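You operate a simulated robot arm through the tools that you are given. There is no shell and no other tool. Be economical: measure what you need, move in short steps, check, and stop when the job is done.

Carry out the task below with a simulated two-armed robot. There is one attempt and no reset: what you move stays moved.

JOB
Pick up the orange-footed starter bar with one hand, pass it to the other hand and put it on the top of the mesh table. Set down upright: orange-footed starter bar.

Only the result counts: the job must be done as asked and must still hold three seconds after the hand-in. Knocking over, shifting, dropping, spilling or breaking anything else fails it.

ROBOT AND FRAMES
Two 7-joint arms with two-finger parallel grippers on one trunk, on a base that drives. Base frame: it is fixed to the floor where the robot stands at the start and does not move with it; the origin is under the middle of the robot, x ahead of it, y to its left, z up. Readings come in mm, degrees, newtons and seconds.
The left shoulder is at the start at [50, 165, 1105], the right one opposite. With the tool pointing down near the work surface each hand reaches from about 240 to 700 mm from the robot's upright axis, wherever it stands, measured 20 degrees to its own side. Places, roughly: top of the mesh table [2400, -2500, 600]. Payload 3.91 kg a hand.
Tool frame (each hand has its own): the origin (TCP) lies between the finger pads and is the grasp point; the fingertips stand 30 mm ahead of it; z points along the fingers, y is the line along which they close. The gripper opens to 110 mm. The fingers are 20 mm wide and 10 mm thick; the gripper's body (48 by 112 mm) begins 55 mm behind the TCP.
Orientation is that of the tool frame in the base frame, as [roll, pitch, yaw] about the fixed x, y, z axes, in that order (R = Rz(yaw) Ry(pitch) Rx(roll)). With the fingers straight down and closing along the base's y, the tool's x points along the base's -x, its y along +y and its z along -z.

CONTROLS
- The arms move only by the tool jog_arm. It takes "left_plan", "right_plan" or both (then of equal length, played together; a hand with none holds still); each is a list of rows, each a list of 7 numbers: the shift along the tool's x, y, z in mm, then the turn, a rotation vector about the tool's x, y, z in degrees, then the opening, from 0 (shut) to 1 (fully open). In form: [[tx, ty, tz, rx, ry, rz, hand], ...]. A call has 1 to 12 rows; each row shifts and turns the commanded pose from where the row before left it, along the tool's axes as they then stand. Each row takes 0.2 s and may step no farther than 50 mm and 8.6 degrees from the row before; otherwise, or with a gripper value out of range, the whole call is refused. A pose out of reach is approached as far as the arm can. The call stops where the force on the tool passes 40 N (or 10 N more than at its start, if that is more) or the arm is blocked; 0.2 s more then pass. Each finger travels about 45 mm/s and halts on what it meets, pressing with about 23 N; the grip force reading is that of the motor and also rises with nothing between the fingers. The clock runs only during rows and for 0.2 s after the last one: add rows that do not move to give the fingers time. It gives the time, the measured TCP pose, the force on the tool (base axes), the opening and the grip force at its end, in the units of the frame above (readings bear some noise), with the torque about the TCP (base axes, N m) and any sound that the robot's microphone picked up.
- Cameras (640 x 400 px; columns grow to the right, rows downward): "scene" is now at [119.8, -0.1, 1295.8]; the picture's right is [-0.01, -1.00, 0.00], its down [-0.38, 0.00, -0.92] and it looks along [0.92, -0.01, -0.38] (base axes); focal length 257 px, centre (320, 200). "left" rides on the left gripper at [72, -17, -103] in its tool frame; the picture's right is [0.23, 0.97, 0.00], its down [-0.76, 0.18, -0.62] and it looks along [-0.61, 0.14, 0.78] (tool axes); focal length 222 px, centre (320, 200). "right" rides on the right gripper at [72, 17, -103] in its tool frame; the picture's right is [-0.23, 0.97, 0.00], its down [-0.76, -0.18, -0.62] and it looks along [-0.61, -0.14, 0.78] (tool axes); focal length 222 px, centre (320, 200). There is no depth. A picture from a camera that has moved, and an enlarged one, comes with that camera's place and axes in the base frame and with its lens.
- get_image(camera): a new picture of that camera. It takes no simulated time.
- move_column(by): slides the trunk up (or, below 0, down) by that many mm; the arms and the scene camera ride with it, the base frame stays. It gives what a move gives, with no picture.
- steer(legs): drives the robot by 1 to 6 legs, each [ahead, left, turn to the left] in mm, mm and degrees, along the robot's own axes; the way and the turn of a leg run together, so that a leg with both is an arc; at most 1500 mm and 180 degrees a leg. The arms and the cameras ride along, it lands a little off, and it stops where it bumps. It gives what a move gives.
- pan_tilt(pan, tilt): turns the head with the scene camera to pan (to the left, within 80 degrees either way) and tilt (down, from -29 to 69), counted from straight ahead of the robot. It gives what a move gives.
- inspect(camera, box): a new picture of the part [left, top, right, bottom] of that camera's present view, enlarged. It takes no simulated time.
- finish_job(): hands the job in; it is judged then, once.

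Go step by step. Nothing tells you exact positions but the pictures and the camera data: compare them with the known pose of the tool, close in by small moves and look again before you grip or let go. The budget is 120 turns and 92 pictures, counting those below and the enlarged ones. Unless the task says otherwise, let go and move clear before handing in, and close with one line.

The tools are called as name(argument=value, ...) on one line, values as JSON. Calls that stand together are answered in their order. jog_arm: Moves the arms, as the interface text tells. Its arguments: {"type":"object","properties":{"left_plan":{"type":"array","items":{"type":"array","items":{"type":"number"}}},"right_plan":{"type":"array","items":{"type":"array","items":{"type":"number"}}}},"required":[]} The other tools are called the same way: move_column (by) slides the trunk up or down; steer (legs) drives the base; pan_tilt (pan, tilt) turns the head that bears the scene camera; get_image (camera) takes a picture; inspect (camera, box) takes an enlarged picture of a part of a camera's view; finish_job () hands the job in.

At the start:

```text
t: 0.0
left_tool_pos: [467.4, 238.2, 1173.5]
left_tool_rot: [180.0, 0.0, -180.0]
left_wrist_force: [-0.9, 0.1, -0.5]
left_ft_torque: [0.02, 0.02, -0.01]
left_gripper_width: 110.1
left_gripper_force: 0.1
right_tool_pos: [271.4, -95.0, 1189.6]
right_tool_rot: [179.8, 0.0, 179.9]
right_wrist_force: [0.4, 0.2, 0.4]
right_ft_torque: [0.01, 0.0, 0.0]
right_gripper_width: 109.9
right_gripper_force: 0.1
trunk travel left (down, up): [-325.0, 178.0]
robot x, y, heading: [3.0, 0.3, 0.2]
head pan, tilt: [-0.6, 22.6]
```

scene: 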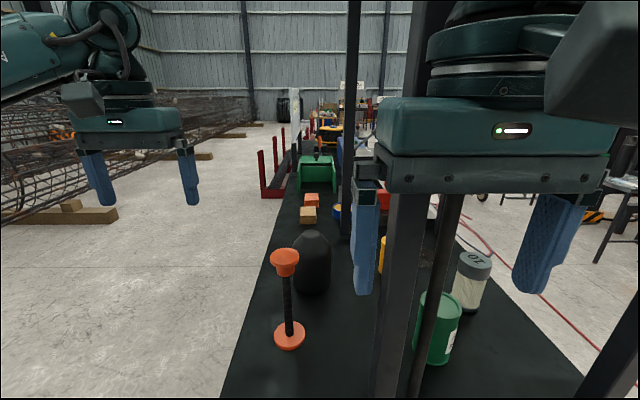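
right: 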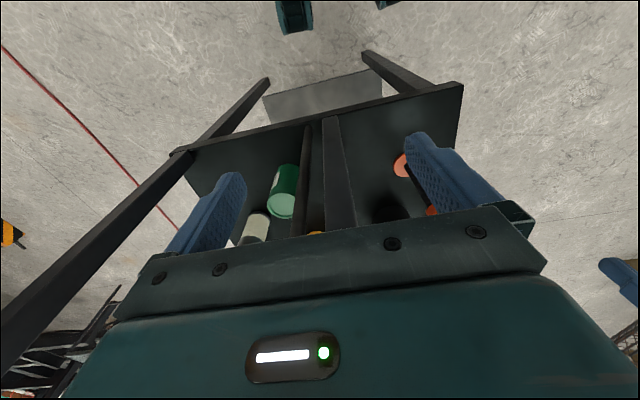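
left: 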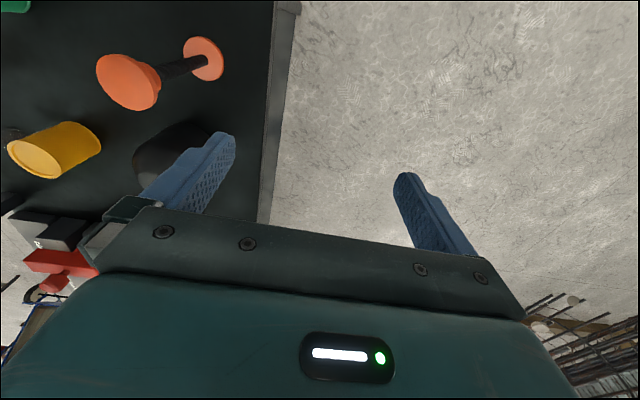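

The starter bar stands near (478, 55), about 180 mm tall, close to the table's left edge. Dark posts stand somewhere near the right hand, so I look closer before moving.

pan_tilt(pan=0, tilt=50)

get_image(camera="scene")

pan_tilt(pan=-45, tilt=20)

get_image(camera="scene")

```text
t: 0.9
left_tool_pos: [467.1, 238.2, 1174.2]
left_tool_rot: [-180.0, 0.0, 179.9]
left_wrist_force: [0.5, 0.2, -0.1]
left_ft_torque: [0.02, -0.01, -0.01]
left_gripper_width: 110.0
left_gripper_force: 0.1
right_tool_pos: [273.7, -94.4, 1189.9]
right_tool_rot: [179.8, 0.0, 179.9]
right_wrist_force: [0.9, -0.1, 0.3]
right_ft_torque: [-0.01, 0.03, -0.02]
right_gripper_width: 109.9
right_gripper_force: 0.1
trunk travel left (down, up): [-325.0, 178.0]
robot x, y, heading: [0.2, 0.5, -0.0]
head pan, tilt: [0.0, 50.0]
```

```text
88 pictures are left
camera scene: at [104.1, 0.9, 1254.6], right [0.0, -1.0, 0.0], down [-0.77, 0.0, -0.64], along [0.64, 0.0, -0.77], focal length 257 px, centre (320, 200)
```

scene: 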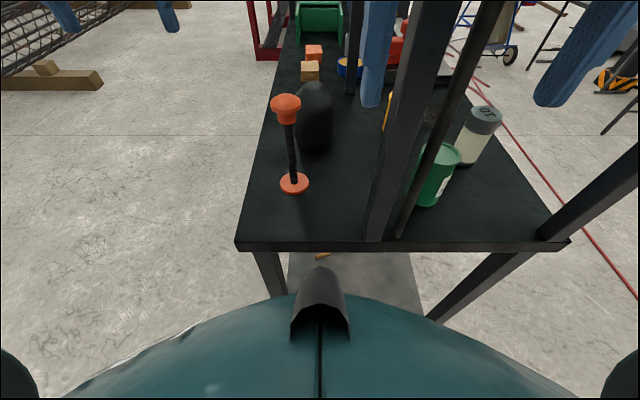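

```text
t: 2.0
left_tool_pos: [466.1, 238.5, 1174.8]
left_tool_rot: [180.0, 0.0, -179.9]
left_wrist_force: [0.7, -0.7, 0.7]
left_ft_torque: [-0.01, 0.01, -0.04]
left_gripper_width: 109.8
left_gripper_force: 0.1
right_tool_pos: [272.0, -94.7, 1188.4]
right_tool_rot: [179.8, 0.0, 180.0]
right_wrist_force: [0.0, 0.2, 0.0]
right_ft_torque: [-0.02, -0.04, -0.03]
right_gripper_width: 109.9
right_gripper_force: 0.1
trunk travel left (down, up): [-325.0, 178.0]
robot x, y, heading: [-4.0, 1.0, 0.1]
head pan, tilt: [-45.0, 20.0]
```

```text
87 pictures are left
camera scene: at [93.0, -64.9, 1300.1], right [-0.71, -0.71, 0.0], down [-0.24, 0.24, -0.94], along [0.66, -0.66, -0.34], focal length 257 px, centre (320, 200)
```

scene: 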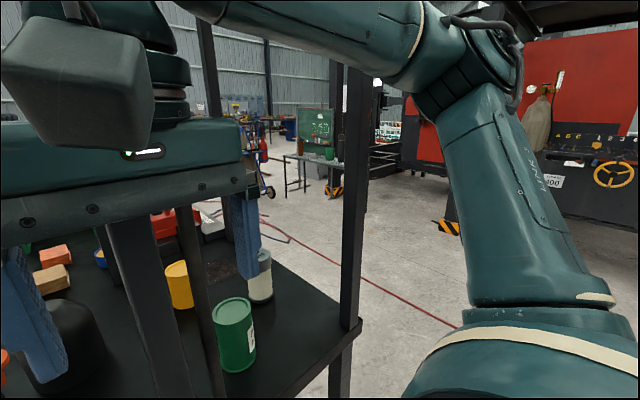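

The table's near edge is at x≈335, with posts at y≈-97 and further right. The bar is left of them and clear. I bring the left hand above it for a closer look.

jog_arm(left_plan=[[0, -46, 0, 0, 0, 0, 1], [0, -46, 0, 0, 0, 0, 1], [-4, -46, 10, 0, 0, 0, 1], [-5, -45, 40, 0, 0, 0, 1], [0, 0, 0, 0, 0, 0, 1]])

get_image(camera="left")

pan_tilt(pan=0, tilt=35)

get_image(camera="scene")

```text
refused: row 4 steps farther than a row can; nothing moved
```

```text
86 pictures are left
camera left: at [393.5, 222.0, 1277.5], right [-0.23, 0.97, 0.0], down [0.76, 0.18, 0.62], along [0.61, 0.14, -0.78], focal length 222 px, centre (320, 200)
```

left: 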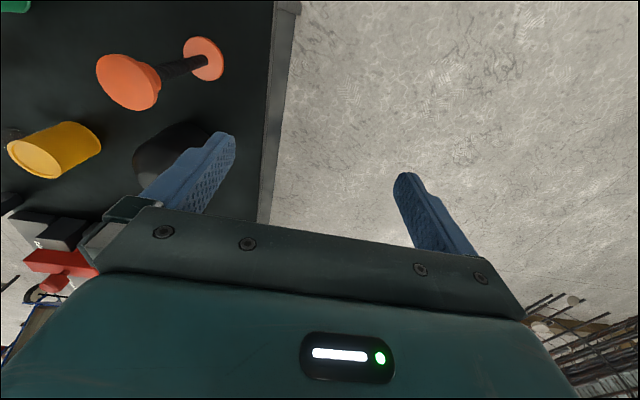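

```text
t: 3.2
left_tool_pos: [466.1, 238.3, 1174.0]
left_tool_rot: [-179.9, 0.1, 180.0]
left_wrist_force: [0.3, -0.3, 0.2]
left_ft_torque: [-0.01, -0.03, 0.01]
left_gripper_width: 110.2
left_gripper_force: 0.2
right_tool_pos: [270.6, -94.0, 1189.0]
right_tool_rot: [179.9, 0.0, -180.0]
right_wrist_force: [-0.7, -0.5, 0.3]
right_ft_torque: [0.0, 0.0, -0.02]
right_gripper_width: 109.7
right_gripper_force: 0.0
trunk travel left (down, up): [-325.0, 178.0]
robot x, y, heading: [-1.5, 2.1, -0.3]
head pan, tilt: [0.0, 35.0]
```

```text
85 pictures are left
camera scene: at [115.2, 0.8, 1276.3], right [0.0, -1.0, 0.0], down [-0.57, 0.0, -0.82], along [0.82, 0.0, -0.57], focal length 257 px, centre (320, 200)
```

scene: 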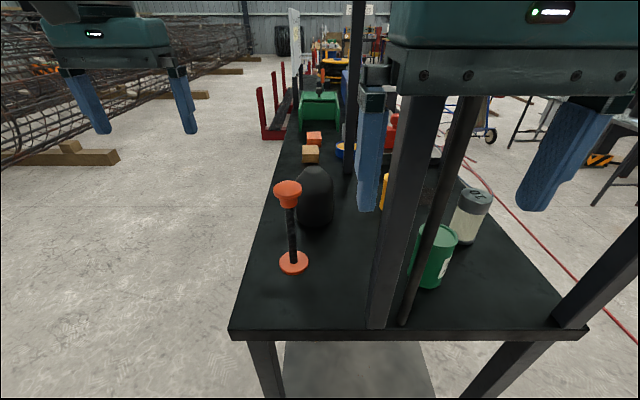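

The left-hand view agrees: bar at about (480, 53), cap top about z 1043. I repeat the approach in legal steps.

jog_arm(left_plan=[[0, -46, 0, 0, 0, 0, 1], [-4, -46, 0, 0, 0, 0, 1], [-5, -46, 10, 0, 0, 0, 1], [-4, -46, 15, 0, 0, 0, 1], [0, 0, 30, 0, 0, 0, 1], [0, 0, 0, 0, 0, 0, 1]])

get_image(camera="left")

get_image(camera="scene")

```text
t: 4.6
left_tool_pos: [480.6, 55.2, 1120.0]
left_tool_rot: [-180.0, 0.0, 180.0]
left_wrist_force: [-0.3, 0.7, 0.6]
left_ft_torque: [0.02, 0.02, 0.02]
left_gripper_width: 110.1
left_gripper_force: 0.1
right_tool_pos: [271.2, -95.3, 1188.2]
right_tool_rot: [179.8, 0.0, 180.0]
right_wrist_force: [0.2, 0.9, 0.8]
right_ft_torque: [0.01, 0.0, -0.03]
right_gripper_width: 110.3
right_gripper_force: 0.0
trunk travel left (down, up): [-325.0, 178.0]
robot x, y, heading: [-0.1, 0.2, -0.2]
head pan, tilt: [0.0, 35.0]
```

```text
84 pictures are left
camera left: at [407.0, 37.8, 1222.6], right [-0.23, 0.97, 0.0], down [0.76, 0.18, 0.62], along [0.61, 0.14, -0.78], focal length 222 px, centre (320, 200)
```

left: 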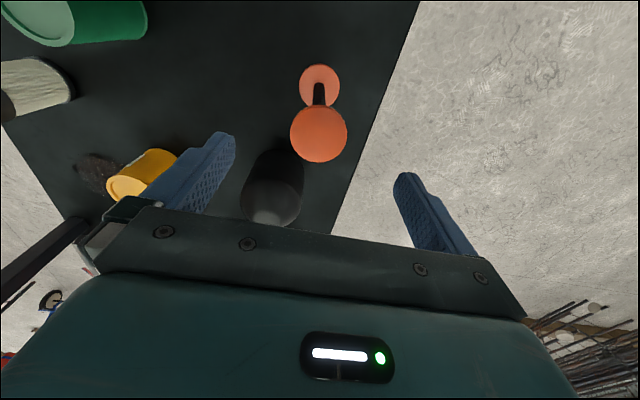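

```text
83 pictures are left
camera scene: at [115.0, 0.6, 1276.3], right [0.0, -1.0, 0.0], down [-0.57, 0.0, -0.82], along [0.82, 0.0, -0.57], focal length 257 px, centre (320, 200)
```

scene: 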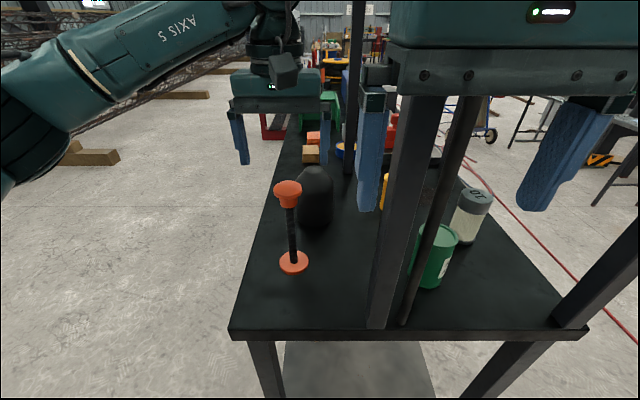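

Cap centre is at (478, 54) and the hand at (480.6, 55.2). I lower it so the cap sits in the palm space and the pads flank the neck.

jog_arm(left_plan=[[2, -1, 40, 0, 0, 0, 1], [0, 0, 40, 0, 0, 0, 1], [0, 0, 30, 0, 0, 0, 1], [0, 0, 8, 0, 0, 0, 1], [0, 0, 0, 0, 0, 0, 1]])

get_image(camera="left")

inspect(camera="scene", box=[200, 120, 380, 290])

```text
t: 5.8
left_tool_pos: [477.3, 53.6, 1002.0]
left_tool_rot: [-180.0, 0.1, -179.9]
left_wrist_force: [0.7, 0.5, 0.4]
left_ft_torque: [-0.01, 0.01, 0.02]
left_gripper_width: 110.0
left_gripper_force: 0.0
right_tool_pos: [271.7, -95.6, 1190.7]
right_tool_rot: [179.9, 0.1, 179.9]
right_wrist_force: [0.8, 0.0, 0.5]
right_ft_torque: [0.02, 0.01, 0.01]
right_gripper_width: 110.1
right_gripper_force: 0.0
trunk travel left (down, up): [-325.0, 178.0]
robot x, y, heading: [1.3, 1.8, -0.1]
head pan, tilt: [0.0, 35.0]
```

```text
82 pictures are left
camera left: at [404.3, 36.9, 1104.7], right [-0.23, 0.97, 0.0], down [0.76, 0.18, 0.62], along [0.61, 0.14, -0.78], focal length 222 px, centre (320, 200)
```

left: 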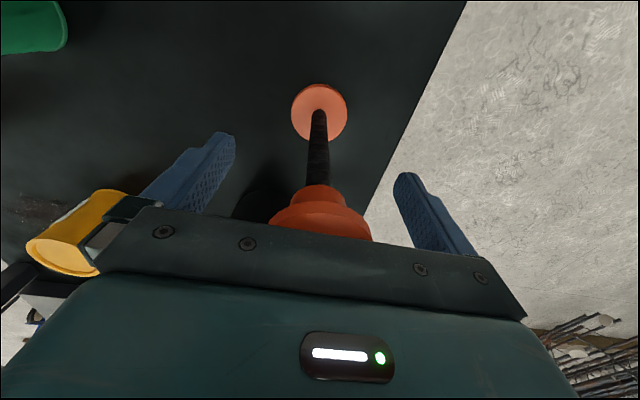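

```text
2.35 times, centred on (290, 205) of scene
camera zoom: at [115.2, 0.9, 1276.3], right [0.0, -1.0, 0.0], down [-0.57, 0.0, -0.82], along [0.82, 0.0, -0.57], focal length 605 px, centre (391, 188)
```

zoom: 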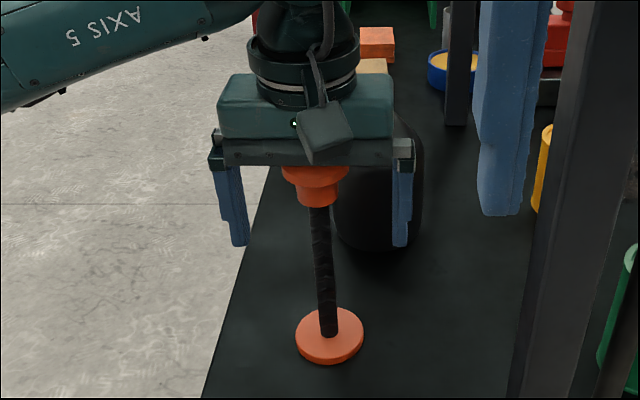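

The cap neck (about 30 mm wide) spans roughly z 1003–1022, so I rise 8 mm to centre the pads on it. Then I close.

jog_arm(left_plan=[[0, 0, -8, 0, 0, 0, 1], [0, 0, 0, 0, 0, 0, 0.5], [0, 0, 0, 0, 0, 0, 0.3], [0, 0, 0, 0, 0, 0, 0], [0, 0, 0, 0, 0, 0, 0], [0, 0, 0, 0, 0, 0, 0], [0, 0, 0, 0, 0, 0, 0], [0, 0, 0, 0, 0, 0, 0]])

inspect(camera="scene", box=[200, 120, 380, 290])

```text
t: 7.6
left_tool_pos: [477.1, 53.3, 1010.7]
left_tool_rot: [-180.0, 0.0, -179.9]
left_wrist_force: [0.8, -0.5, 0.8]
left_ft_torque: [0.04, 0.02, -0.02]
left_gripper_width: 45.7
left_gripper_force: 22.7
right_tool_pos: [272.2, -94.1, 1189.4]
right_tool_rot: [179.9, 0.0, 179.9]
right_wrist_force: [0.8, 0.9, 0.3]
right_ft_torque: [0.0, -0.02, -0.02]
right_gripper_width: 110.1
right_gripper_force: 0.2
trunk travel left (down, up): [-325.0, 178.0]
robot x, y, heading: [2.9, -2.9, 0.1]
head pan, tilt: [0.0, 35.0]
```

```text
2.35 times, centred on (290, 205) of scene
camera zoom: at [115.2, 0.8, 1276.3], right [0.0, -1.0, 0.0], down [-0.57, 0.0, -0.82], along [0.82, 0.0, -0.57], focal length 605 px, centre (391, 188)
```

zoom: 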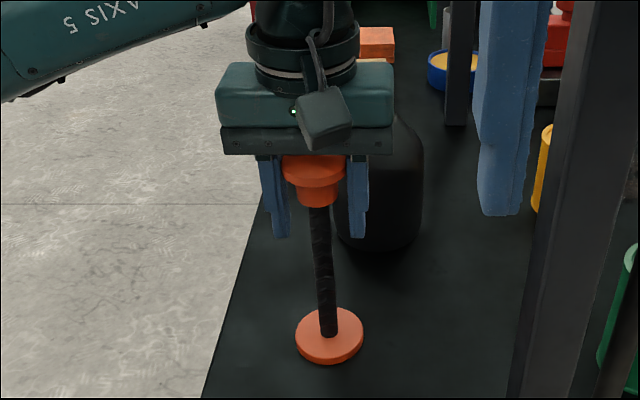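

The pads meet the cap's disc (46 mm) at their upper end. I open, rise 25 mm so the disc is central between the pads, and grip again.

jog_arm(left_plan=[[0, 0, 0, 0, 0, 0, 0.6], [0, 0, 0, 0, 0, 0, 0.6], [0, 0, -12, 0, 0, 0, 0.6], [0, 0, -13, 0, 0, 0, 0.6], [0, 0, 0, 0, 0, 0, 0.3], [0, 0, 0, 0, 0, 0, 0], [0, 0, 0, 0, 0, 0, 0], [0, 0, 0, 0, 0, 0, 0], [0, 0, 0, 0, 0, 0, 0]])

inspect(camera="scene", box=[200, 120, 380, 290])

```text
t: 9.6
left_tool_pos: [477.0, 53.3, 1035.8]
left_tool_rot: [-180.0, 0.1, 179.9]
left_wrist_force: [0.3, 0.5, 2.5]
left_ft_torque: [-0.03, -0.03, -0.1]
left_gripper_width: 45.5
left_gripper_force: 22.7
right_tool_pos: [271.6, -95.3, 1189.4]
right_tool_rot: [179.9, -0.1, 179.9]
right_wrist_force: [0.6, -0.6, -0.3]
right_ft_torque: [0.0, 0.0, -0.02]
right_gripper_width: 109.9
right_gripper_force: 0.1
trunk travel left (down, up): [-325.0, 178.0]
robot x, y, heading: [-1.6, 2.1, -0.1]
head pan, tilt: [0.0, 35.0]
```

```text
2.35 times, centred on (290, 205) of scene
camera zoom: at [115.1, 0.9, 1276.3], right [0.0, -1.0, 0.0], down [-0.57, 0.0, -0.82], along [0.82, 0.0, -0.57], focal length 605 px, centre (391, 188)
```

zoom: 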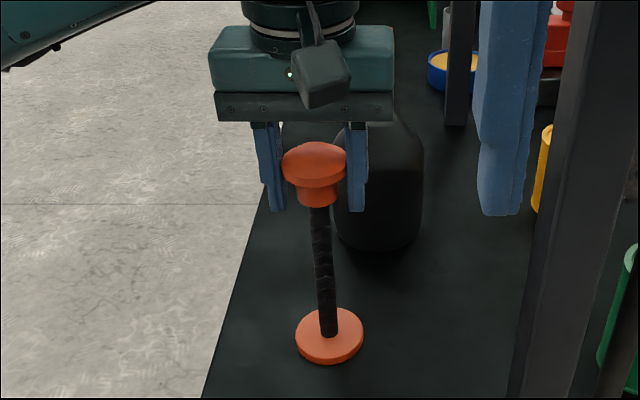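

The disc is now gripped centrally. I lift straight up gently and check.

jog_arm(left_plan=[[0, 0, -6, 0, 0, 0, 0], [0, 0, -15, 0, 0, 0, 0], [0, 0, -30, 0, 0, 0, 0], [0, 0, -30, 0, 0, 0, 0], [0, 0, -30, 0, 0, 0, 0], [0, 0, -20, 0, 0, 0, 0], [0, 0, 0, 0, 0, 0, 0]])

get_image(camera="scene")

get_image(camera="left")

```text
t: 11.2
left_tool_pos: [477.8, 54.3, 1164.3]
left_tool_rot: [180.0, 0.0, 180.0]
left_wrist_force: [-0.2, -0.6, -1.0]
left_ft_torque: [0.0, -0.01, -0.01]
left_gripper_width: 45.5
left_gripper_force: 22.9
right_tool_pos: [271.9, -94.0, 1189.2]
right_tool_rot: [179.9, 0.1, 180.0]
right_wrist_force: [-0.5, 0.1, -0.7]
right_ft_torque: [0.0, -0.01, 0.01]
right_gripper_width: 110.1
right_gripper_force: 0.2
trunk travel left (down, up): [-325.0, 178.0]
robot x, y, heading: [-1.9, 2.6, 0.0]
head pan, tilt: [0.0, 35.0]
heard: snap
```

```text
78 pictures are left
camera scene: at [115.2, 0.9, 1276.2], right [0.0, -1.0, 0.0], down [-0.57, 0.0, -0.82], along [0.82, 0.0, -0.57], focal length 257 px, centre (320, 200)
```

scene: 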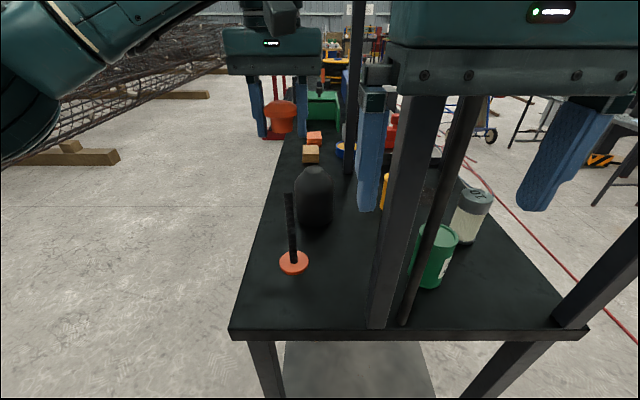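

```text
77 pictures are left
camera left: at [405.2, 37.2, 1268.3], right [-0.23, 0.97, 0.0], down [0.76, 0.18, 0.62], along [0.61, 0.14, -0.78], focal length 222 px, centre (320, 200)
```

left: 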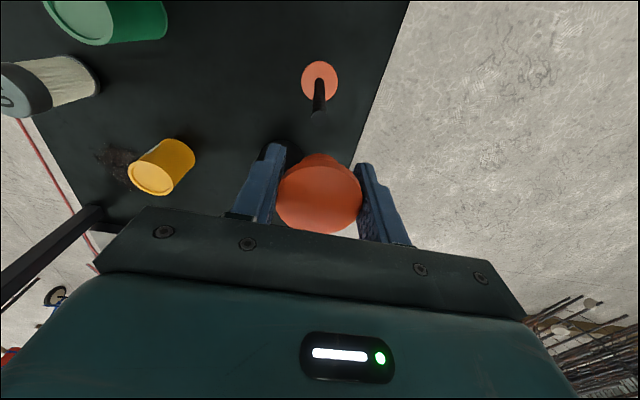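

The cap came off with a snap and the bar stayed standing on the table. That means the cap is not a safe place to lift by. I'll inspect the cap and the bar before deciding how to recover.

inspect(camera="scene", box=[230, 80, 340, 150])

inspect(camera="scene", box=[240, 170, 360, 290])

inspect(camera="left", box=[240, 40, 400, 240])

```text
5.71 times, centred on (285, 115) of scene
camera zoom: at [115.2, 0.9, 1276.2], right [0.0, -1.0, 0.0], down [-0.57, 0.0, -0.82], along [0.82, 0.0, -0.57], focal length 1470 px, centre (520, 686)
```

zoom: 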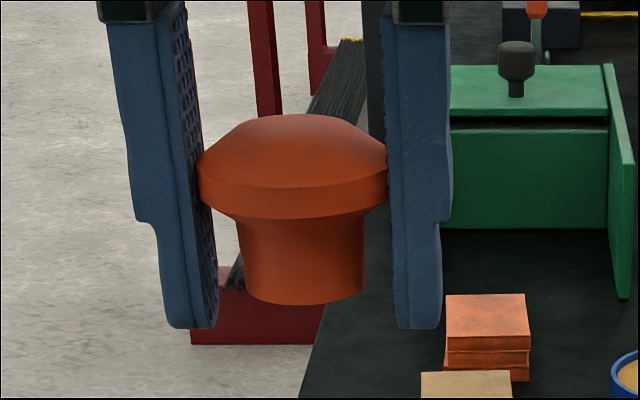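

```text
3.33 times, centred on (300, 230) of scene
camera zoom: at [115.2, 0.9, 1276.2], right [0.0, -1.0, 0.0], down [-0.57, 0.0, -0.82], along [0.82, 0.0, -0.57], focal length 858 px, centre (387, 100)
```

zoom: 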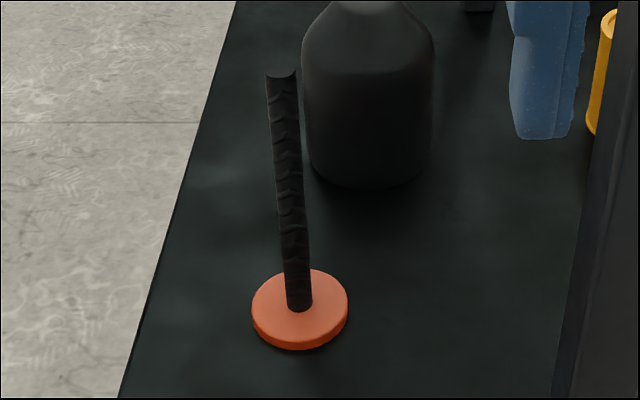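

```text
2.00 times, centred on (320, 140) of left
camera zoom: at [405.2, 37.2, 1268.3], right [-0.23, 0.97, 0.0], down [0.76, 0.18, 0.62], along [0.61, 0.14, -0.78], focal length 444 px, centre (320, 320)
```

zoom: 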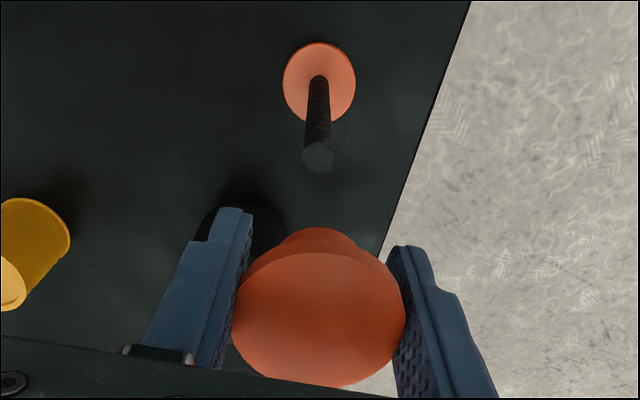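

The rod runs up to about z 1040, so the cap is a sleeve that fitted over the rod. Neither the bar nor the hand has shifted sideways, so I lower the cap straight back and see whether it slides on.

jog_arm(left_plan=[[0, 0, 30, 0, 0, 0, 0], [0, 0, 30, 0, 0, 0, 0], [0, 0, 15, 0, 0, 0, 0], [0, 0, 5, 0, 0, 0, 0], [0, 0, 4, 0, 0, 0, 0], [0, 0, 4, 0, 0, 0, 0], [0, 0, 4, 0, 0, 0, 0], [0, 0, 0, 0, 0, 0, 0]])

inspect(camera="scene", box=[230, 140, 350, 280])

```text
t: 13.0
left_tool_pos: [476.9, 54.8, 1072.4]
left_tool_rot: [-179.9, 0.0, -179.9]
left_wrist_force: [0.3, -0.9, 0.6]
left_ft_torque: [0.01, 0.01, -0.01]
left_gripper_width: 45.4
left_gripper_force: 22.8
right_tool_pos: [272.6, -94.0, 1188.1]
right_tool_rot: [179.8, 0.0, -179.9]
right_wrist_force: [-0.8, -0.1, 0.3]
right_ft_torque: [0.04, -0.01, 0.01]
right_gripper_width: 110.0
right_gripper_force: 0.0
trunk travel left (down, up): [-325.0, 178.0]
robot x, y, heading: [4.7, -0.3, 0.2]
head pan, tilt: [0.0, 35.0]
```

```text
2.86 times, centred on (290, 210) of scene
camera zoom: at [115.2, 0.9, 1276.3], right [0.0, -1.0, 0.0], down [-0.57, 0.0, -0.82], along [0.82, 0.0, -0.57], focal length 735 px, centre (406, 171)
```

zoom: 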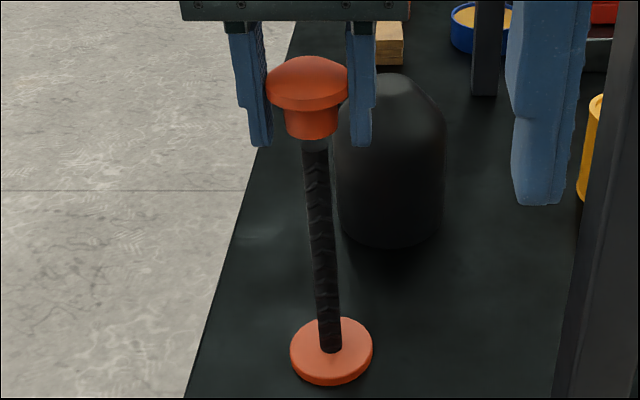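

The cap is aligned just above the rod's end. I continue in 3 mm steps and watch the force.

jog_arm(left_plan=[[0, 0, 3, 0, 0, 0, 0], [0, 0, 3, 0, 0, 0, 0], [0, 0, 3, 0, 0, 0, 0], [0, 0, 3, 0, 0, 0, 0], [0, 0, 0, 0, 0, 0, 0]])

inspect(camera="scene", box=[230, 140, 350, 280])

```text
t: 14.2
left_tool_pos: [476.5, 54.0, 1060.9]
left_tool_rot: [179.9, 0.1, -179.8]
left_wrist_force: [0.8, 0.0, -0.2]
left_ft_torque: [0.0, -0.02, -0.03]
left_gripper_width: 45.5
left_gripper_force: 23.1
right_tool_pos: [272.0, -95.7, 1189.9]
right_tool_rot: [179.8, -0.1, -180.0]
right_wrist_force: [-1.3, 0.0, -0.9]
right_ft_torque: [0.0, -0.01, 0.01]
right_gripper_width: 110.0
right_gripper_force: 0.1
trunk travel left (down, up): [-325.0, 178.0]
robot x, y, heading: [0.3, -1.0, -0.2]
head pan, tilt: [0.0, 35.0]
```

```text
2.86 times, centred on (290, 210) of scene
camera zoom: at [115.2, 0.9, 1276.3], right [0.0, -1.0, 0.0], down [-0.57, 0.0, -0.82], along [0.82, 0.0, -0.57], focal length 735 px, centre (406, 171)
```

zoom: 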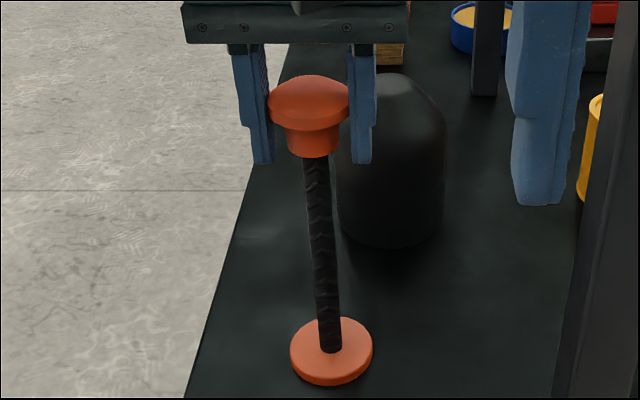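

It is sliding over the rod with no force, so I keep going down toward the original height.

jog_arm(left_plan=[[0, 0, 4, 0, 0, 0, 0], [0, 0, 4, 0, 0, 0, 0], [0, 0, 4, 0, 0, 0, 0], [0, 0, 4, 0, 0, 0, 0], [0, 0, 4, 0, 0, 0, 0], [0, 0, 3, 0, 0, 0, 0], [0, 0, 2, 0, 0, 0, 0], [0, 0, 0, 0, 0, 0, 0]])

inspect(camera="scene", box=[230, 140, 350, 280])

```text
t: 16.0
left_tool_pos: [478.1, 53.4, 1036.1]
left_tool_rot: [180.0, 0.0, 180.0]
left_wrist_force: [0.5, 0.5, -1.4]
left_ft_torque: [0.01, 0.0, 0.03]
left_gripper_width: 45.3
left_gripper_force: 23.2
right_tool_pos: [272.9, -94.0, 1189.0]
right_tool_rot: [180.0, 0.1, 180.0]
right_wrist_force: [-0.7, -1.0, 0.2]
right_ft_torque: [0.02, -0.02, 0.02]
right_gripper_width: 109.8
right_gripper_force: 0.1
trunk travel left (down, up): [-325.0, 178.0]
robot x, y, heading: [-2.2, -2.9, -0.0]
head pan, tilt: [0.0, 35.0]
```

```text
2.86 times, centred on (290, 210) of scene
camera zoom: at [115.2, 0.9, 1276.3], right [0.0, -1.0, 0.0], down [-0.57, 0.0, -0.82], along [0.82, 0.0, -0.57], focal length 735 px, centre (406, 171)
```

zoom: 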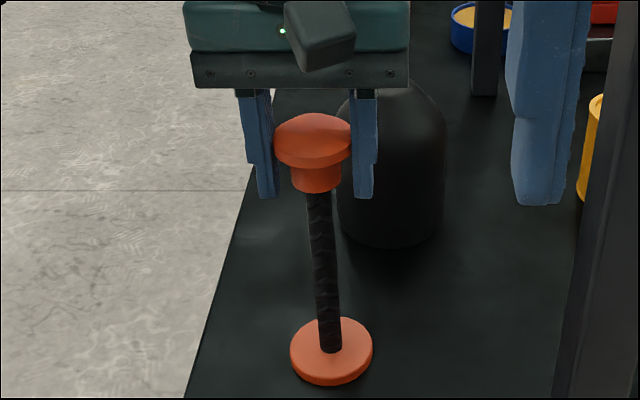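

The cap is back at its original height with no load. I press gently to seat it.

jog_arm(left_plan=[[0, 0, 1, 0, 0, 0, 0], [0, 0, 1, 0, 0, 0, 0], [0, 0, 1, 0, 0, 0, 0], [0, 0, 1, 0, 0, 0, 0], [0, 0, 0, 0, 0, 0, 0]])

```text
t: 17.2
left_tool_pos: [478.0, 53.0, 1033.9]
left_tool_rot: [-179.9, 0.3, -179.9]
left_wrist_force: [1.1, 1.4, 18.6]
left_ft_torque: [0.04, 0.04, -0.15]
left_gripper_width: 45.3
left_gripper_force: 22.9
right_tool_pos: [270.9, -95.1, 1190.4]
right_tool_rot: [-180.0, 0.1, -180.0]
right_wrist_force: [0.2, -0.1, 0.6]
right_ft_torque: [0.0, -0.02, 0.02]
right_gripper_width: 109.7
right_gripper_force: 0.1
trunk travel left (down, up): [-325.0, 178.0]
robot x, y, heading: [2.1, -0.7, 0.3]
head pan, tilt: [0.0, 35.0]
heard: snap
```

A second snap at 18.6 N of push: the cap has latched back on. I relieve the press, let go and rise clear.

jog_arm(left_plan=[[0, 0, -2, 0, 0, 0, 0], [0, 0, -1, 0, 0, 0, 0], [0, 0, 0, 0, 0, 0, 0.6], [0, 0, 0, 0, 0, 0, 0.8], [0, 0, 0, 0, 0, 0, 0.8], [0, 0, -20, 0, 0, 0, 0.8], [0, 0, -40, 0, 0, 0, 0.8], [0, 0, -40, 0, 0, 0, 0.8], [0, 0, -40, 0, 0, 0, 0.8], [0, 0, 0, 0, 0, 0, 0.8]])

inspect(camera="scene", box=[230, 140, 350, 280])

```text
t: 19.4
left_tool_pos: [478.4, 54.9, 1174.9]
left_tool_rot: [179.9, 0.0, 179.9]
left_wrist_force: [0.5, -0.1, 0.3]
left_ft_torque: [0.03, 0.04, 0.0]
left_gripper_width: 88.3
left_gripper_force: 0.1
right_tool_pos: [273.3, -94.2, 1189.6]
right_tool_rot: [180.0, -0.1, 179.9]
right_wrist_force: [-0.1, -0.3, 0.4]
right_ft_torque: [0.0, 0.02, 0.0]
right_gripper_width: 110.3
right_gripper_force: 0.1
trunk travel left (down, up): [-325.0, 178.0]
robot x, y, heading: [1.6, 4.2, 0.1]
head pan, tilt: [0.0, 35.0]
```

```text
2.86 times, centred on (290, 210) of scene
camera zoom: at [115.4, 1.0, 1276.2], right [0.0, -1.0, 0.0], down [-0.57, 0.0, -0.82], along [0.82, 0.0, -0.57], focal length 735 px, centre (406, 171)
```

zoom: 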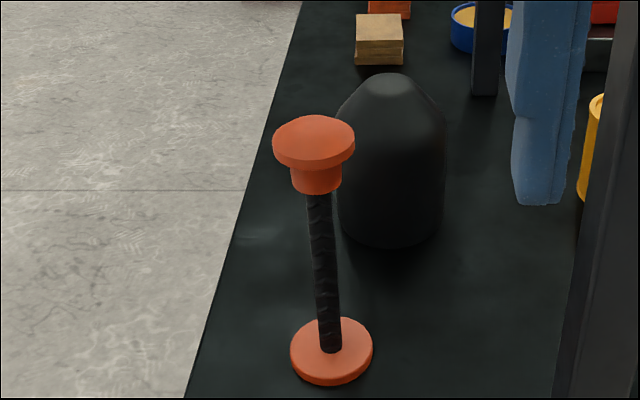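

The bar is capped and upright again; from here I grip only the shaft. I back the base 150 mm to give the arm room for a low, tilted side grasp.

steer(legs=[[-150, 0, 0]])

get_image(camera="scene")

```text
t: 20.7
left_tool_pos: [326.9, 53.3, 1175.9]
left_tool_rot: [179.9, 0.1, 179.9]
left_wrist_force: [-0.9, 0.3, -1.5]
left_ft_torque: [-0.01, 0.01, 0.0]
left_gripper_width: 88.1
left_gripper_force: 0.1
right_tool_pos: [120.9, -95.0, 1190.5]
right_tool_rot: [179.9, 0.0, -180.0]
right_wrist_force: [-0.1, 0.5, 0.2]
right_ft_torque: [0.01, -0.04, 0.02]
right_gripper_width: 110.2
right_gripper_force: 0.1
trunk travel left (down, up): [-325.0, 178.0]
robot x, y, heading: [-153.0, -2.9, -0.2]
head pan, tilt: [0.0, 35.0]
```

```text
69 pictures are left
camera scene: at [-36.0, 0.9, 1276.4], right [0.0, -1.0, 0.0], down [-0.57, 0.0, -0.82], along [0.82, 0.0, -0.57], focal length 257 px, centre (320, 200)
```

scene: 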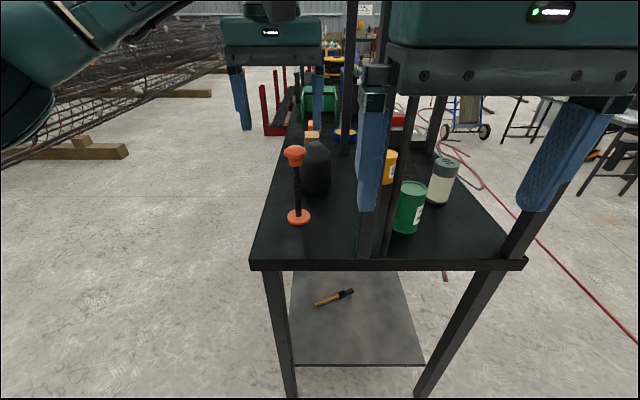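

There is now plenty of room. I rotate the left hand in place to point forward-right, 30° below horizontal.

jog_arm(left_plan=[[0, 0, 0, 0, 0, 7.5, 0.8], [0, 0, 0, 0, 0, 7.5, 0.8], [0, 0, 0, 0, 0, 7.5, 0.8], [0, 0, 0, 0, 0, 7.5, 0.8], [0, 0, 0, 0, -7.5, 0, 0.8], [0, 0, 0, 0, -7.5, 0, 0.8], [0, 0, 0, 0, -7.5, 0, 0.8], [0, 0, 0, 0, -7.5, 0, 0.8], [0, 0, 0, 0, -7.5, 0, 0.8], [0, 0, 0, 0, -7.5, 0, 0.8], [0, 0, 0, 0, -7.5, 0, 0.8], [0, 0, 0, 0, -7.5, 0, 0.8]])

get_image(camera="scene")

```text
t: 23.3
left_tool_pos: [327.9, 53.2, 1176.0]
left_tool_rot: [-179.9, 60.2, 150.1]
left_wrist_force: [0.2, -0.2, -0.6]
left_ft_torque: [0.01, -0.03, 0.0]
left_gripper_width: 88.0
left_gripper_force: 0.0
right_tool_pos: [121.4, -94.1, 1189.5]
right_tool_rot: [179.9, 0.0, -179.9]
right_wrist_force: [0.1, 0.1, 0.6]
right_ft_torque: [-0.02, -0.01, 0.01]
right_gripper_width: 110.1
right_gripper_force: 0.0
trunk travel left (down, up): [-325.0, 178.0]
robot x, y, heading: [-149.8, -0.2, 0.1]
head pan, tilt: [0.0, 35.0]
```

```text
68 pictures are left
camera scene: at [-35.2, 1.1, 1276.3], right [0.0, -1.0, 0.0], down [-0.57, 0.0, -0.82], along [0.82, 0.0, -0.57], focal length 257 px, centre (320, 200)
```

scene: 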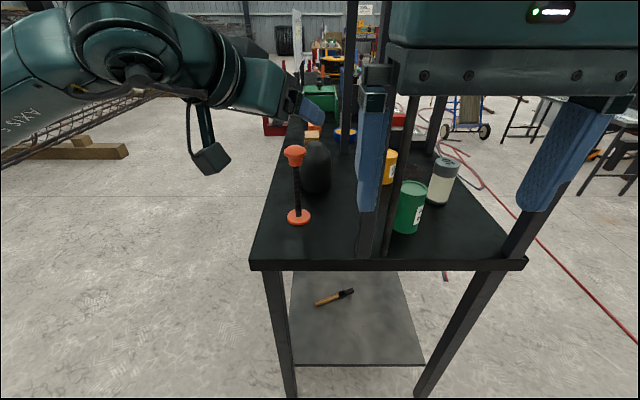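

The pose was reached cleanly. Next I move to a stand-off about 100 mm from the bar, then down to z≈925.

jog_arm(left_plan=[[-7.3, 37.8, 12.6, 0, 0, 0, 0.8], [-7.3, 37.8, 12.6, 0, 0, 0, 0.8], [36.2, 0, 20.9, 0, 0, 0, 0.8], [36.2, 0, 20.9, 0, 0, 0, 0.8], [36.2, 0, 20.9, 0, 0, 0, 0.8], [36.2, 0, 20.9, 0, 0, 0, 0.8], [36.2, 0, 20.9, 0, 0, 0, 0.8], [36.2, 0, 20.9, 0, 0, 0, 0.8], [0, 0, 0, 0, 0, 0, 0.8]])

get_image(camera="scene")

get_image(camera="left")

```text
t: 25.3
left_tool_pos: [392.3, 105.4, 923.9]
left_tool_rot: [180.0, 60.0, 150.1]
left_wrist_force: [0.5, -0.9, 0.3]
left_ft_torque: [-0.03, 0.01, -0.03]
left_gripper_width: 88.1
left_gripper_force: 0.1
right_tool_pos: [122.0, -95.2, 1189.5]
right_tool_rot: [179.8, 0.0, -179.9]
right_wrist_force: [0.4, 0.1, 0.7]
right_ft_torque: [0.01, -0.02, 0.0]
right_gripper_width: 110.1
right_gripper_force: 0.1
trunk travel left (down, up): [-325.0, 178.0]
robot x, y, heading: [-148.9, -2.1, 0.1]
head pan, tilt: [0.0, 35.0]
```

```text
67 pictures are left
camera scene: at [-35.3, 0.9, 1276.3], right [0.0, -1.0, 0.0], down [-0.57, 0.0, -0.82], along [0.82, 0.0, -0.57], focal length 257 px, centre (320, 200)
```

scene: 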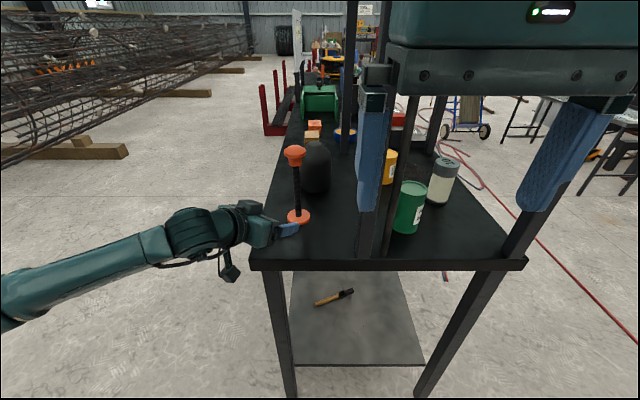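

```text
66 pictures are left
camera left: at [274.0, 152.5, 912.3], right [0.39, 0.9, -0.2], down [-0.05, 0.23, 0.97], along [0.92, -0.37, 0.13], focal length 222 px, centre (320, 200)
```

left: 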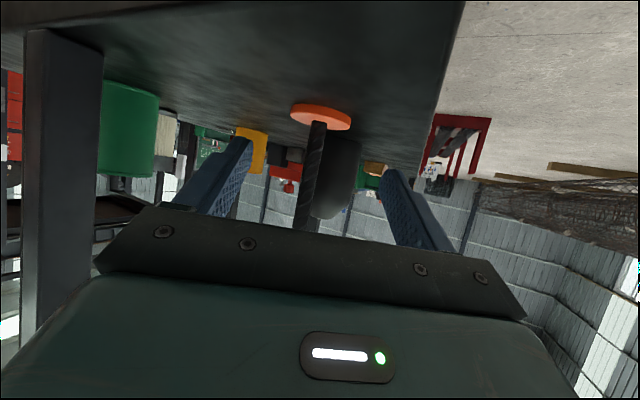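

The shaft is centred between the fingers. I advance horizontally to put it at the TCP.

jog_arm(left_plan=[[-16.7, -0.4, 28.9, 0, 0, 0, 0.8], [-16.7, -0.4, 28.9, 0, 0, 0, 0.8], [-16.7, -0.4, 28.9, 0, 0, 0, 0.8], [0, 0, 0, 0, 0, 0, 0.8]])

get_image(camera="left")

inspect(camera="scene", box=[220, 130, 360, 260])

```text
t: 26.3
left_tool_pos: [478.4, 52.8, 926.1]
left_tool_rot: [180.0, 60.0, 150.0]
left_wrist_force: [-0.2, -0.7, 0.7]
left_ft_torque: [0.0, 0.03, 0.0]
left_gripper_width: 88.1
left_gripper_force: 0.2
right_tool_pos: [122.5, -94.9, 1189.3]
right_tool_rot: [179.9, 0.0, -180.0]
right_wrist_force: [1.5, -0.6, 0.3]
right_ft_torque: [-0.05, -0.02, 0.01]
right_gripper_width: 110.1
right_gripper_force: 0.1
trunk travel left (down, up): [-325.0, 178.0]
robot x, y, heading: [-150.5, -3.0, -0.2]
head pan, tilt: [0.0, 35.0]
```

```text
65 pictures are left
camera left: at [359.4, 102.3, 913.7], right [0.39, 0.9, -0.2], down [-0.05, 0.23, 0.97], along [0.92, -0.37, 0.14], focal length 222 px, centre (320, 200)
```

left: 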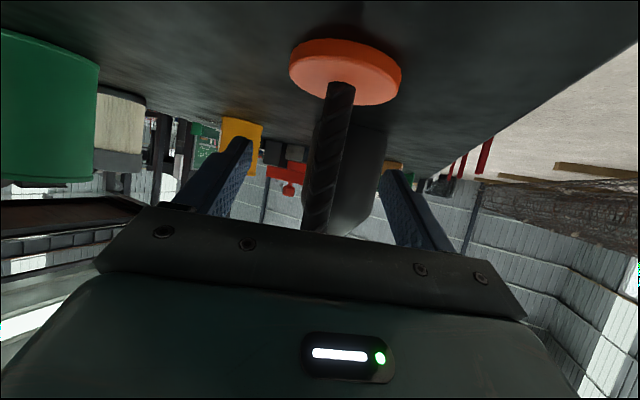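

```text
3.08 times, centred on (290, 195) of scene
camera zoom: at [-35.3, 1.0, 1276.3], right [0.0, -1.0, 0.0], down [-0.57, 0.0, -0.82], along [0.82, 0.0, -0.57], focal length 792 px, centre (412, 215)
```

zoom: 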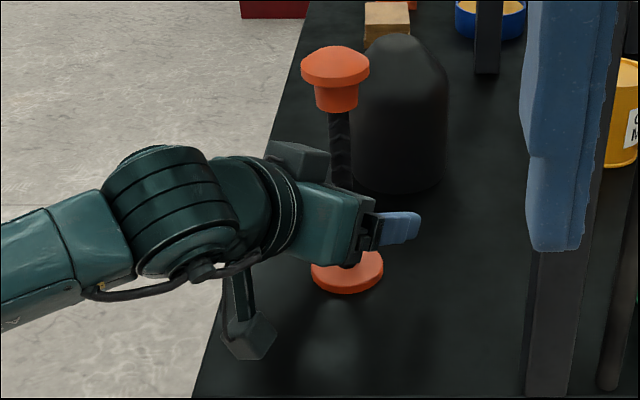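

The shaft sits at the TCP. I close gently with time for the fingers.

jog_arm(left_plan=[[0, 1, 0, 0, 0, 0, 0.5], [0, 0, 0, 0, 0, 0, 0.3], [0, 0, 0, 0, 0, 0, 0.15], [0, 0, 0, 0, 0, 0, 0], [0, 0, 0, 0, 0, 0, 0], [0, 0, 0, 0, 0, 0, 0], [0, 0, 0, 0, 0, 0, 0], [0, 0, 0, 0, 0, 0, 0]])

get_image(camera="left")

```text
t: 28.1
left_tool_pos: [478.1, 55.4, 925.4]
left_tool_rot: [-180.0, 60.1, 150.0]
left_wrist_force: [1.4, -0.6, 0.4]
left_ft_torque: [0.07, -0.04, -0.05]
left_gripper_width: 15.4
left_gripper_force: 22.8
right_tool_pos: [122.4, -94.8, 1189.5]
right_tool_rot: [179.9, 0.0, -180.0]
right_wrist_force: [-0.9, 0.0, 0.2]
right_ft_torque: [-0.03, -0.02, 0.03]
right_gripper_width: 109.9
right_gripper_force: 0.0
trunk travel left (down, up): [-325.0, 178.0]
robot x, y, heading: [-152.1, 1.9, 0.2]
head pan, tilt: [0.0, 35.0]
```

```text
63 pictures are left
camera left: at [359.8, 103.3, 913.7], right [0.39, 0.9, -0.2], down [-0.05, 0.23, 0.97], along [0.92, -0.37, 0.14], focal length 222 px, centre (320, 200)
```

left: 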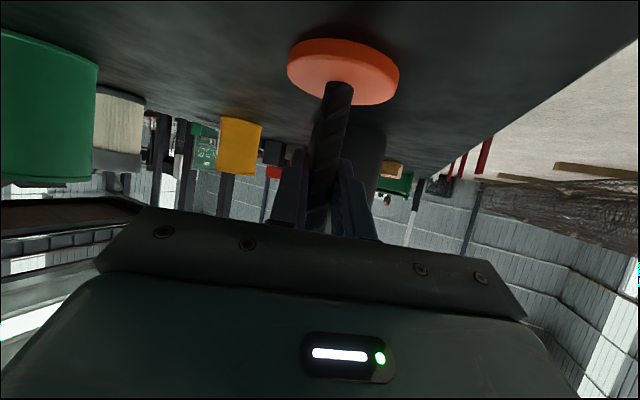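

The shaft is firmly held at 15.4 mm. I lift straight up, gently first.

jog_arm(left_plan=[[-4.3, 0, -2.5, 0, 0, 0, 0], [-13, 0, -7.5, 0, 0, 0, 0], [-26, 0, -15, 0, 0, 0, 0], [-34.6, 0, -20, 0, 0, 0, 0], [-34.6, 0, -20, 0, 0, 0, 0], [-34.6, 0, -20, 0, 0, 0, 0], [0, 0, 0, 0, 0, 0, 0]])

get_image(camera="scene")

```text
t: 29.7
left_tool_pos: [477.9, 54.5, 1095.1]
left_tool_rot: [-179.9, 59.9, 150.0]
left_wrist_force: [-0.4, -0.5, -4.9]
left_ft_torque: [0.0, 0.02, 0.01]
left_gripper_width: 15.4
left_gripper_force: 22.8
right_tool_pos: [120.9, -94.4, 1188.8]
right_tool_rot: [179.9, 0.0, 180.0]
right_wrist_force: [-0.3, -0.3, 0.1]
right_ft_torque: [0.0, 0.0, 0.02]
right_gripper_width: 109.9
right_gripper_force: 0.1
trunk travel left (down, up): [-325.0, 178.0]
robot x, y, heading: [-150.0, 3.6, -0.2]
head pan, tilt: [0.0, 35.0]
```

```text
62 pictures are left
camera scene: at [-34.6, 1.0, 1276.1], right [0.0, -1.0, 0.0], down [-0.57, 0.0, -0.82], along [0.82, 0.0, -0.57], focal length 257 px, centre (320, 200)
```

scene: 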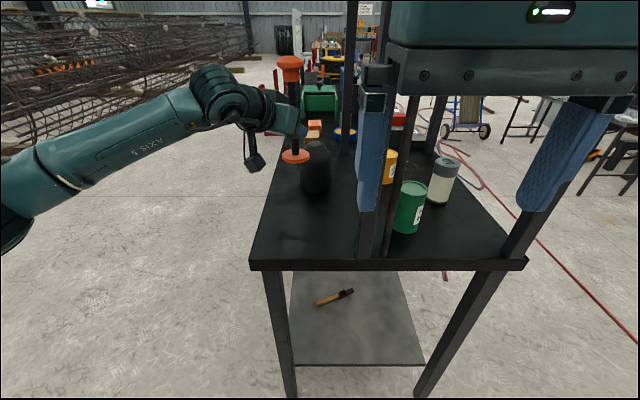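

The bar is lifted upright. Before backing away I look to both sides for space and for the route to the mesh table.

pan_tilt(pan=-78, tilt=15)

get_image(camera="scene")

pan_tilt(pan=78, tilt=25)

get_image(camera="scene")

get_image(camera="right")

```text
t: 31.2
left_tool_pos: [477.2, 53.4, 1094.9]
left_tool_rot: [-179.9, 60.0, 150.1]
left_wrist_force: [0.7, 0.2, -4.8]
left_ft_torque: [0.0, 0.02, 0.02]
left_gripper_width: 15.4
left_gripper_force: 22.8
right_tool_pos: [121.7, -95.1, 1189.5]
right_tool_rot: [179.9, 0.0, 179.9]
right_wrist_force: [-0.5, -0.4, 0.4]
right_ft_torque: [0.01, 0.02, 0.01]
right_gripper_width: 110.0
right_gripper_force: 0.1
trunk travel left (down, up): [-325.0, 178.0]
robot x, y, heading: [-148.8, 2.5, 0.4]
head pan, tilt: [-78.0, 15.0]
```

```text
61 pictures are left
camera scene: at [-103.3, -90.4, 1308.2], right [-0.98, -0.21, 0.0], down [-0.05, 0.25, -0.97], along [0.2, -0.94, -0.26], focal length 257 px, centre (320, 200)
```

scene: 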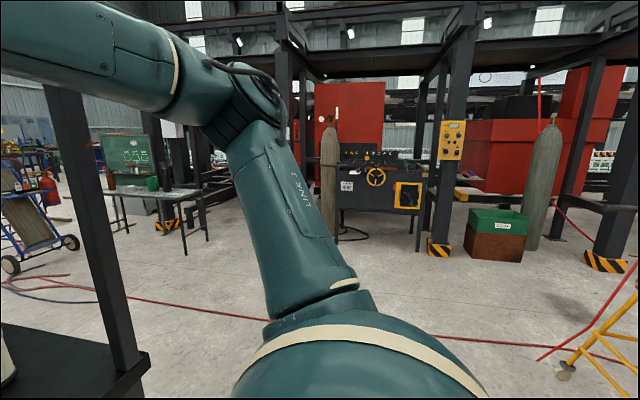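

```text
t: 33.7
left_tool_pos: [477.7, 54.2, 1094.0]
left_tool_rot: [-180.0, 60.0, 150.2]
left_wrist_force: [0.1, -0.2, -5.1]
left_ft_torque: [0.0, 0.0, 0.0]
left_gripper_width: 15.3
left_gripper_force: 23.6
right_tool_pos: [121.8, -93.7, 1189.2]
right_tool_rot: [179.9, 0.0, -179.9]
right_wrist_force: [0.3, 0.3, 0.2]
right_ft_torque: [0.01, 0.05, 0.01]
right_gripper_width: 110.1
right_gripper_force: 0.0
trunk travel left (down, up): [-325.0, 178.0]
robot x, y, heading: [-150.8, 2.4, 0.1]
head pan, tilt: [78.0, 25.0]
```

```text
60 pictures are left
camera scene: at [-103.6, 91.1, 1292.0], right [0.98, -0.21, 0.0], down [-0.09, -0.41, -0.91], along [0.19, 0.89, -0.42], focal length 257 px, centre (320, 200)
```

scene: 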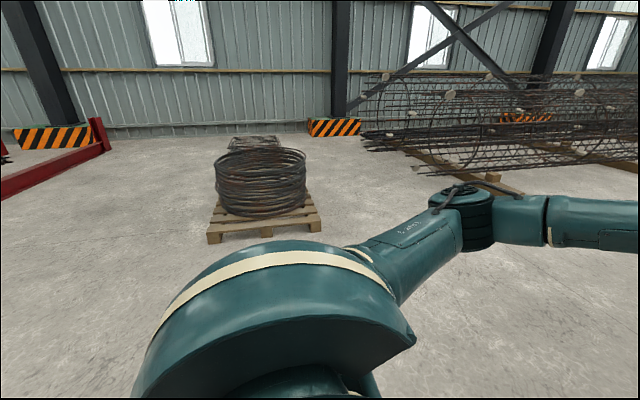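

```text
59 pictures are left
camera right: at [49.2, -76.2, 1292.6], right [0.23, 0.97, 0.0], down [0.76, -0.18, 0.62], along [0.61, -0.14, -0.78], focal length 222 px, centre (320, 200)
```

right: 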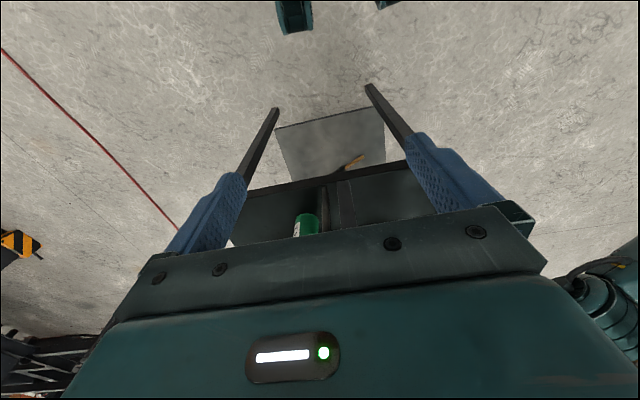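

The mesh table is visible at about -45°, with open floor on the right side. I back off 250 mm first, then do the handover in free space.

steer(legs=[[-250, 0, 0]])

pan_tilt(pan=0, tilt=25)

get_image(camera="scene")

```text
t: 35.5
left_tool_pos: [228.5, 55.2, 1094.7]
left_tool_rot: [-180.0, 60.0, 150.1]
left_wrist_force: [-0.1, -0.4, -4.5]
left_ft_torque: [0.02, 0.01, 0.02]
left_gripper_width: 15.3
left_gripper_force: 22.9
right_tool_pos: [-128.2, -94.6, 1189.3]
right_tool_rot: [179.9, 0.0, -180.0]
right_wrist_force: [0.4, 0.5, 0.0]
right_ft_torque: [0.0, -0.01, 0.02]
right_gripper_width: 110.0
right_gripper_force: 0.0
trunk travel left (down, up): [-325.0, 178.0]
robot x, y, heading: [-397.8, 2.0, 0.0]
head pan, tilt: [78.0, 25.0]
```

```text
t: 37.0
left_tool_pos: [228.3, 55.1, 1094.0]
left_tool_rot: [179.9, 60.0, 150.1]
left_wrist_force: [0.3, 0.2, -4.2]
left_ft_torque: [0.01, 0.04, -0.01]
left_gripper_width: 15.6
left_gripper_force: 23.0
right_tool_pos: [-128.3, -95.2, 1188.6]
right_tool_rot: [180.0, 0.0, -179.8]
right_wrist_force: [0.2, -0.1, 0.8]
right_ft_torque: [0.03, -0.01, -0.01]
right_gripper_width: 110.4
right_gripper_force: 0.0
trunk travel left (down, up): [-325.0, 178.0]
robot x, y, heading: [-402.9, 1.5, 0.0]
head pan, tilt: [0.0, 25.0]
```

```text
58 pictures are left
camera scene: at [-280.7, 1.1, 1292.0], right [0.0, -1.0, 0.0], down [-0.42, 0.0, -0.91], along [0.91, 0.0, -0.42], focal length 257 px, centre (320, 200)
```

scene: 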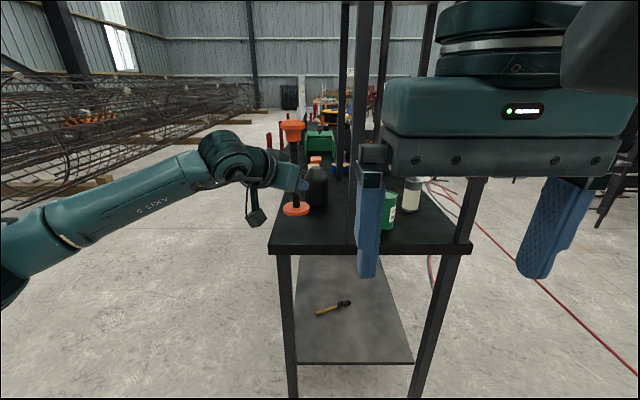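

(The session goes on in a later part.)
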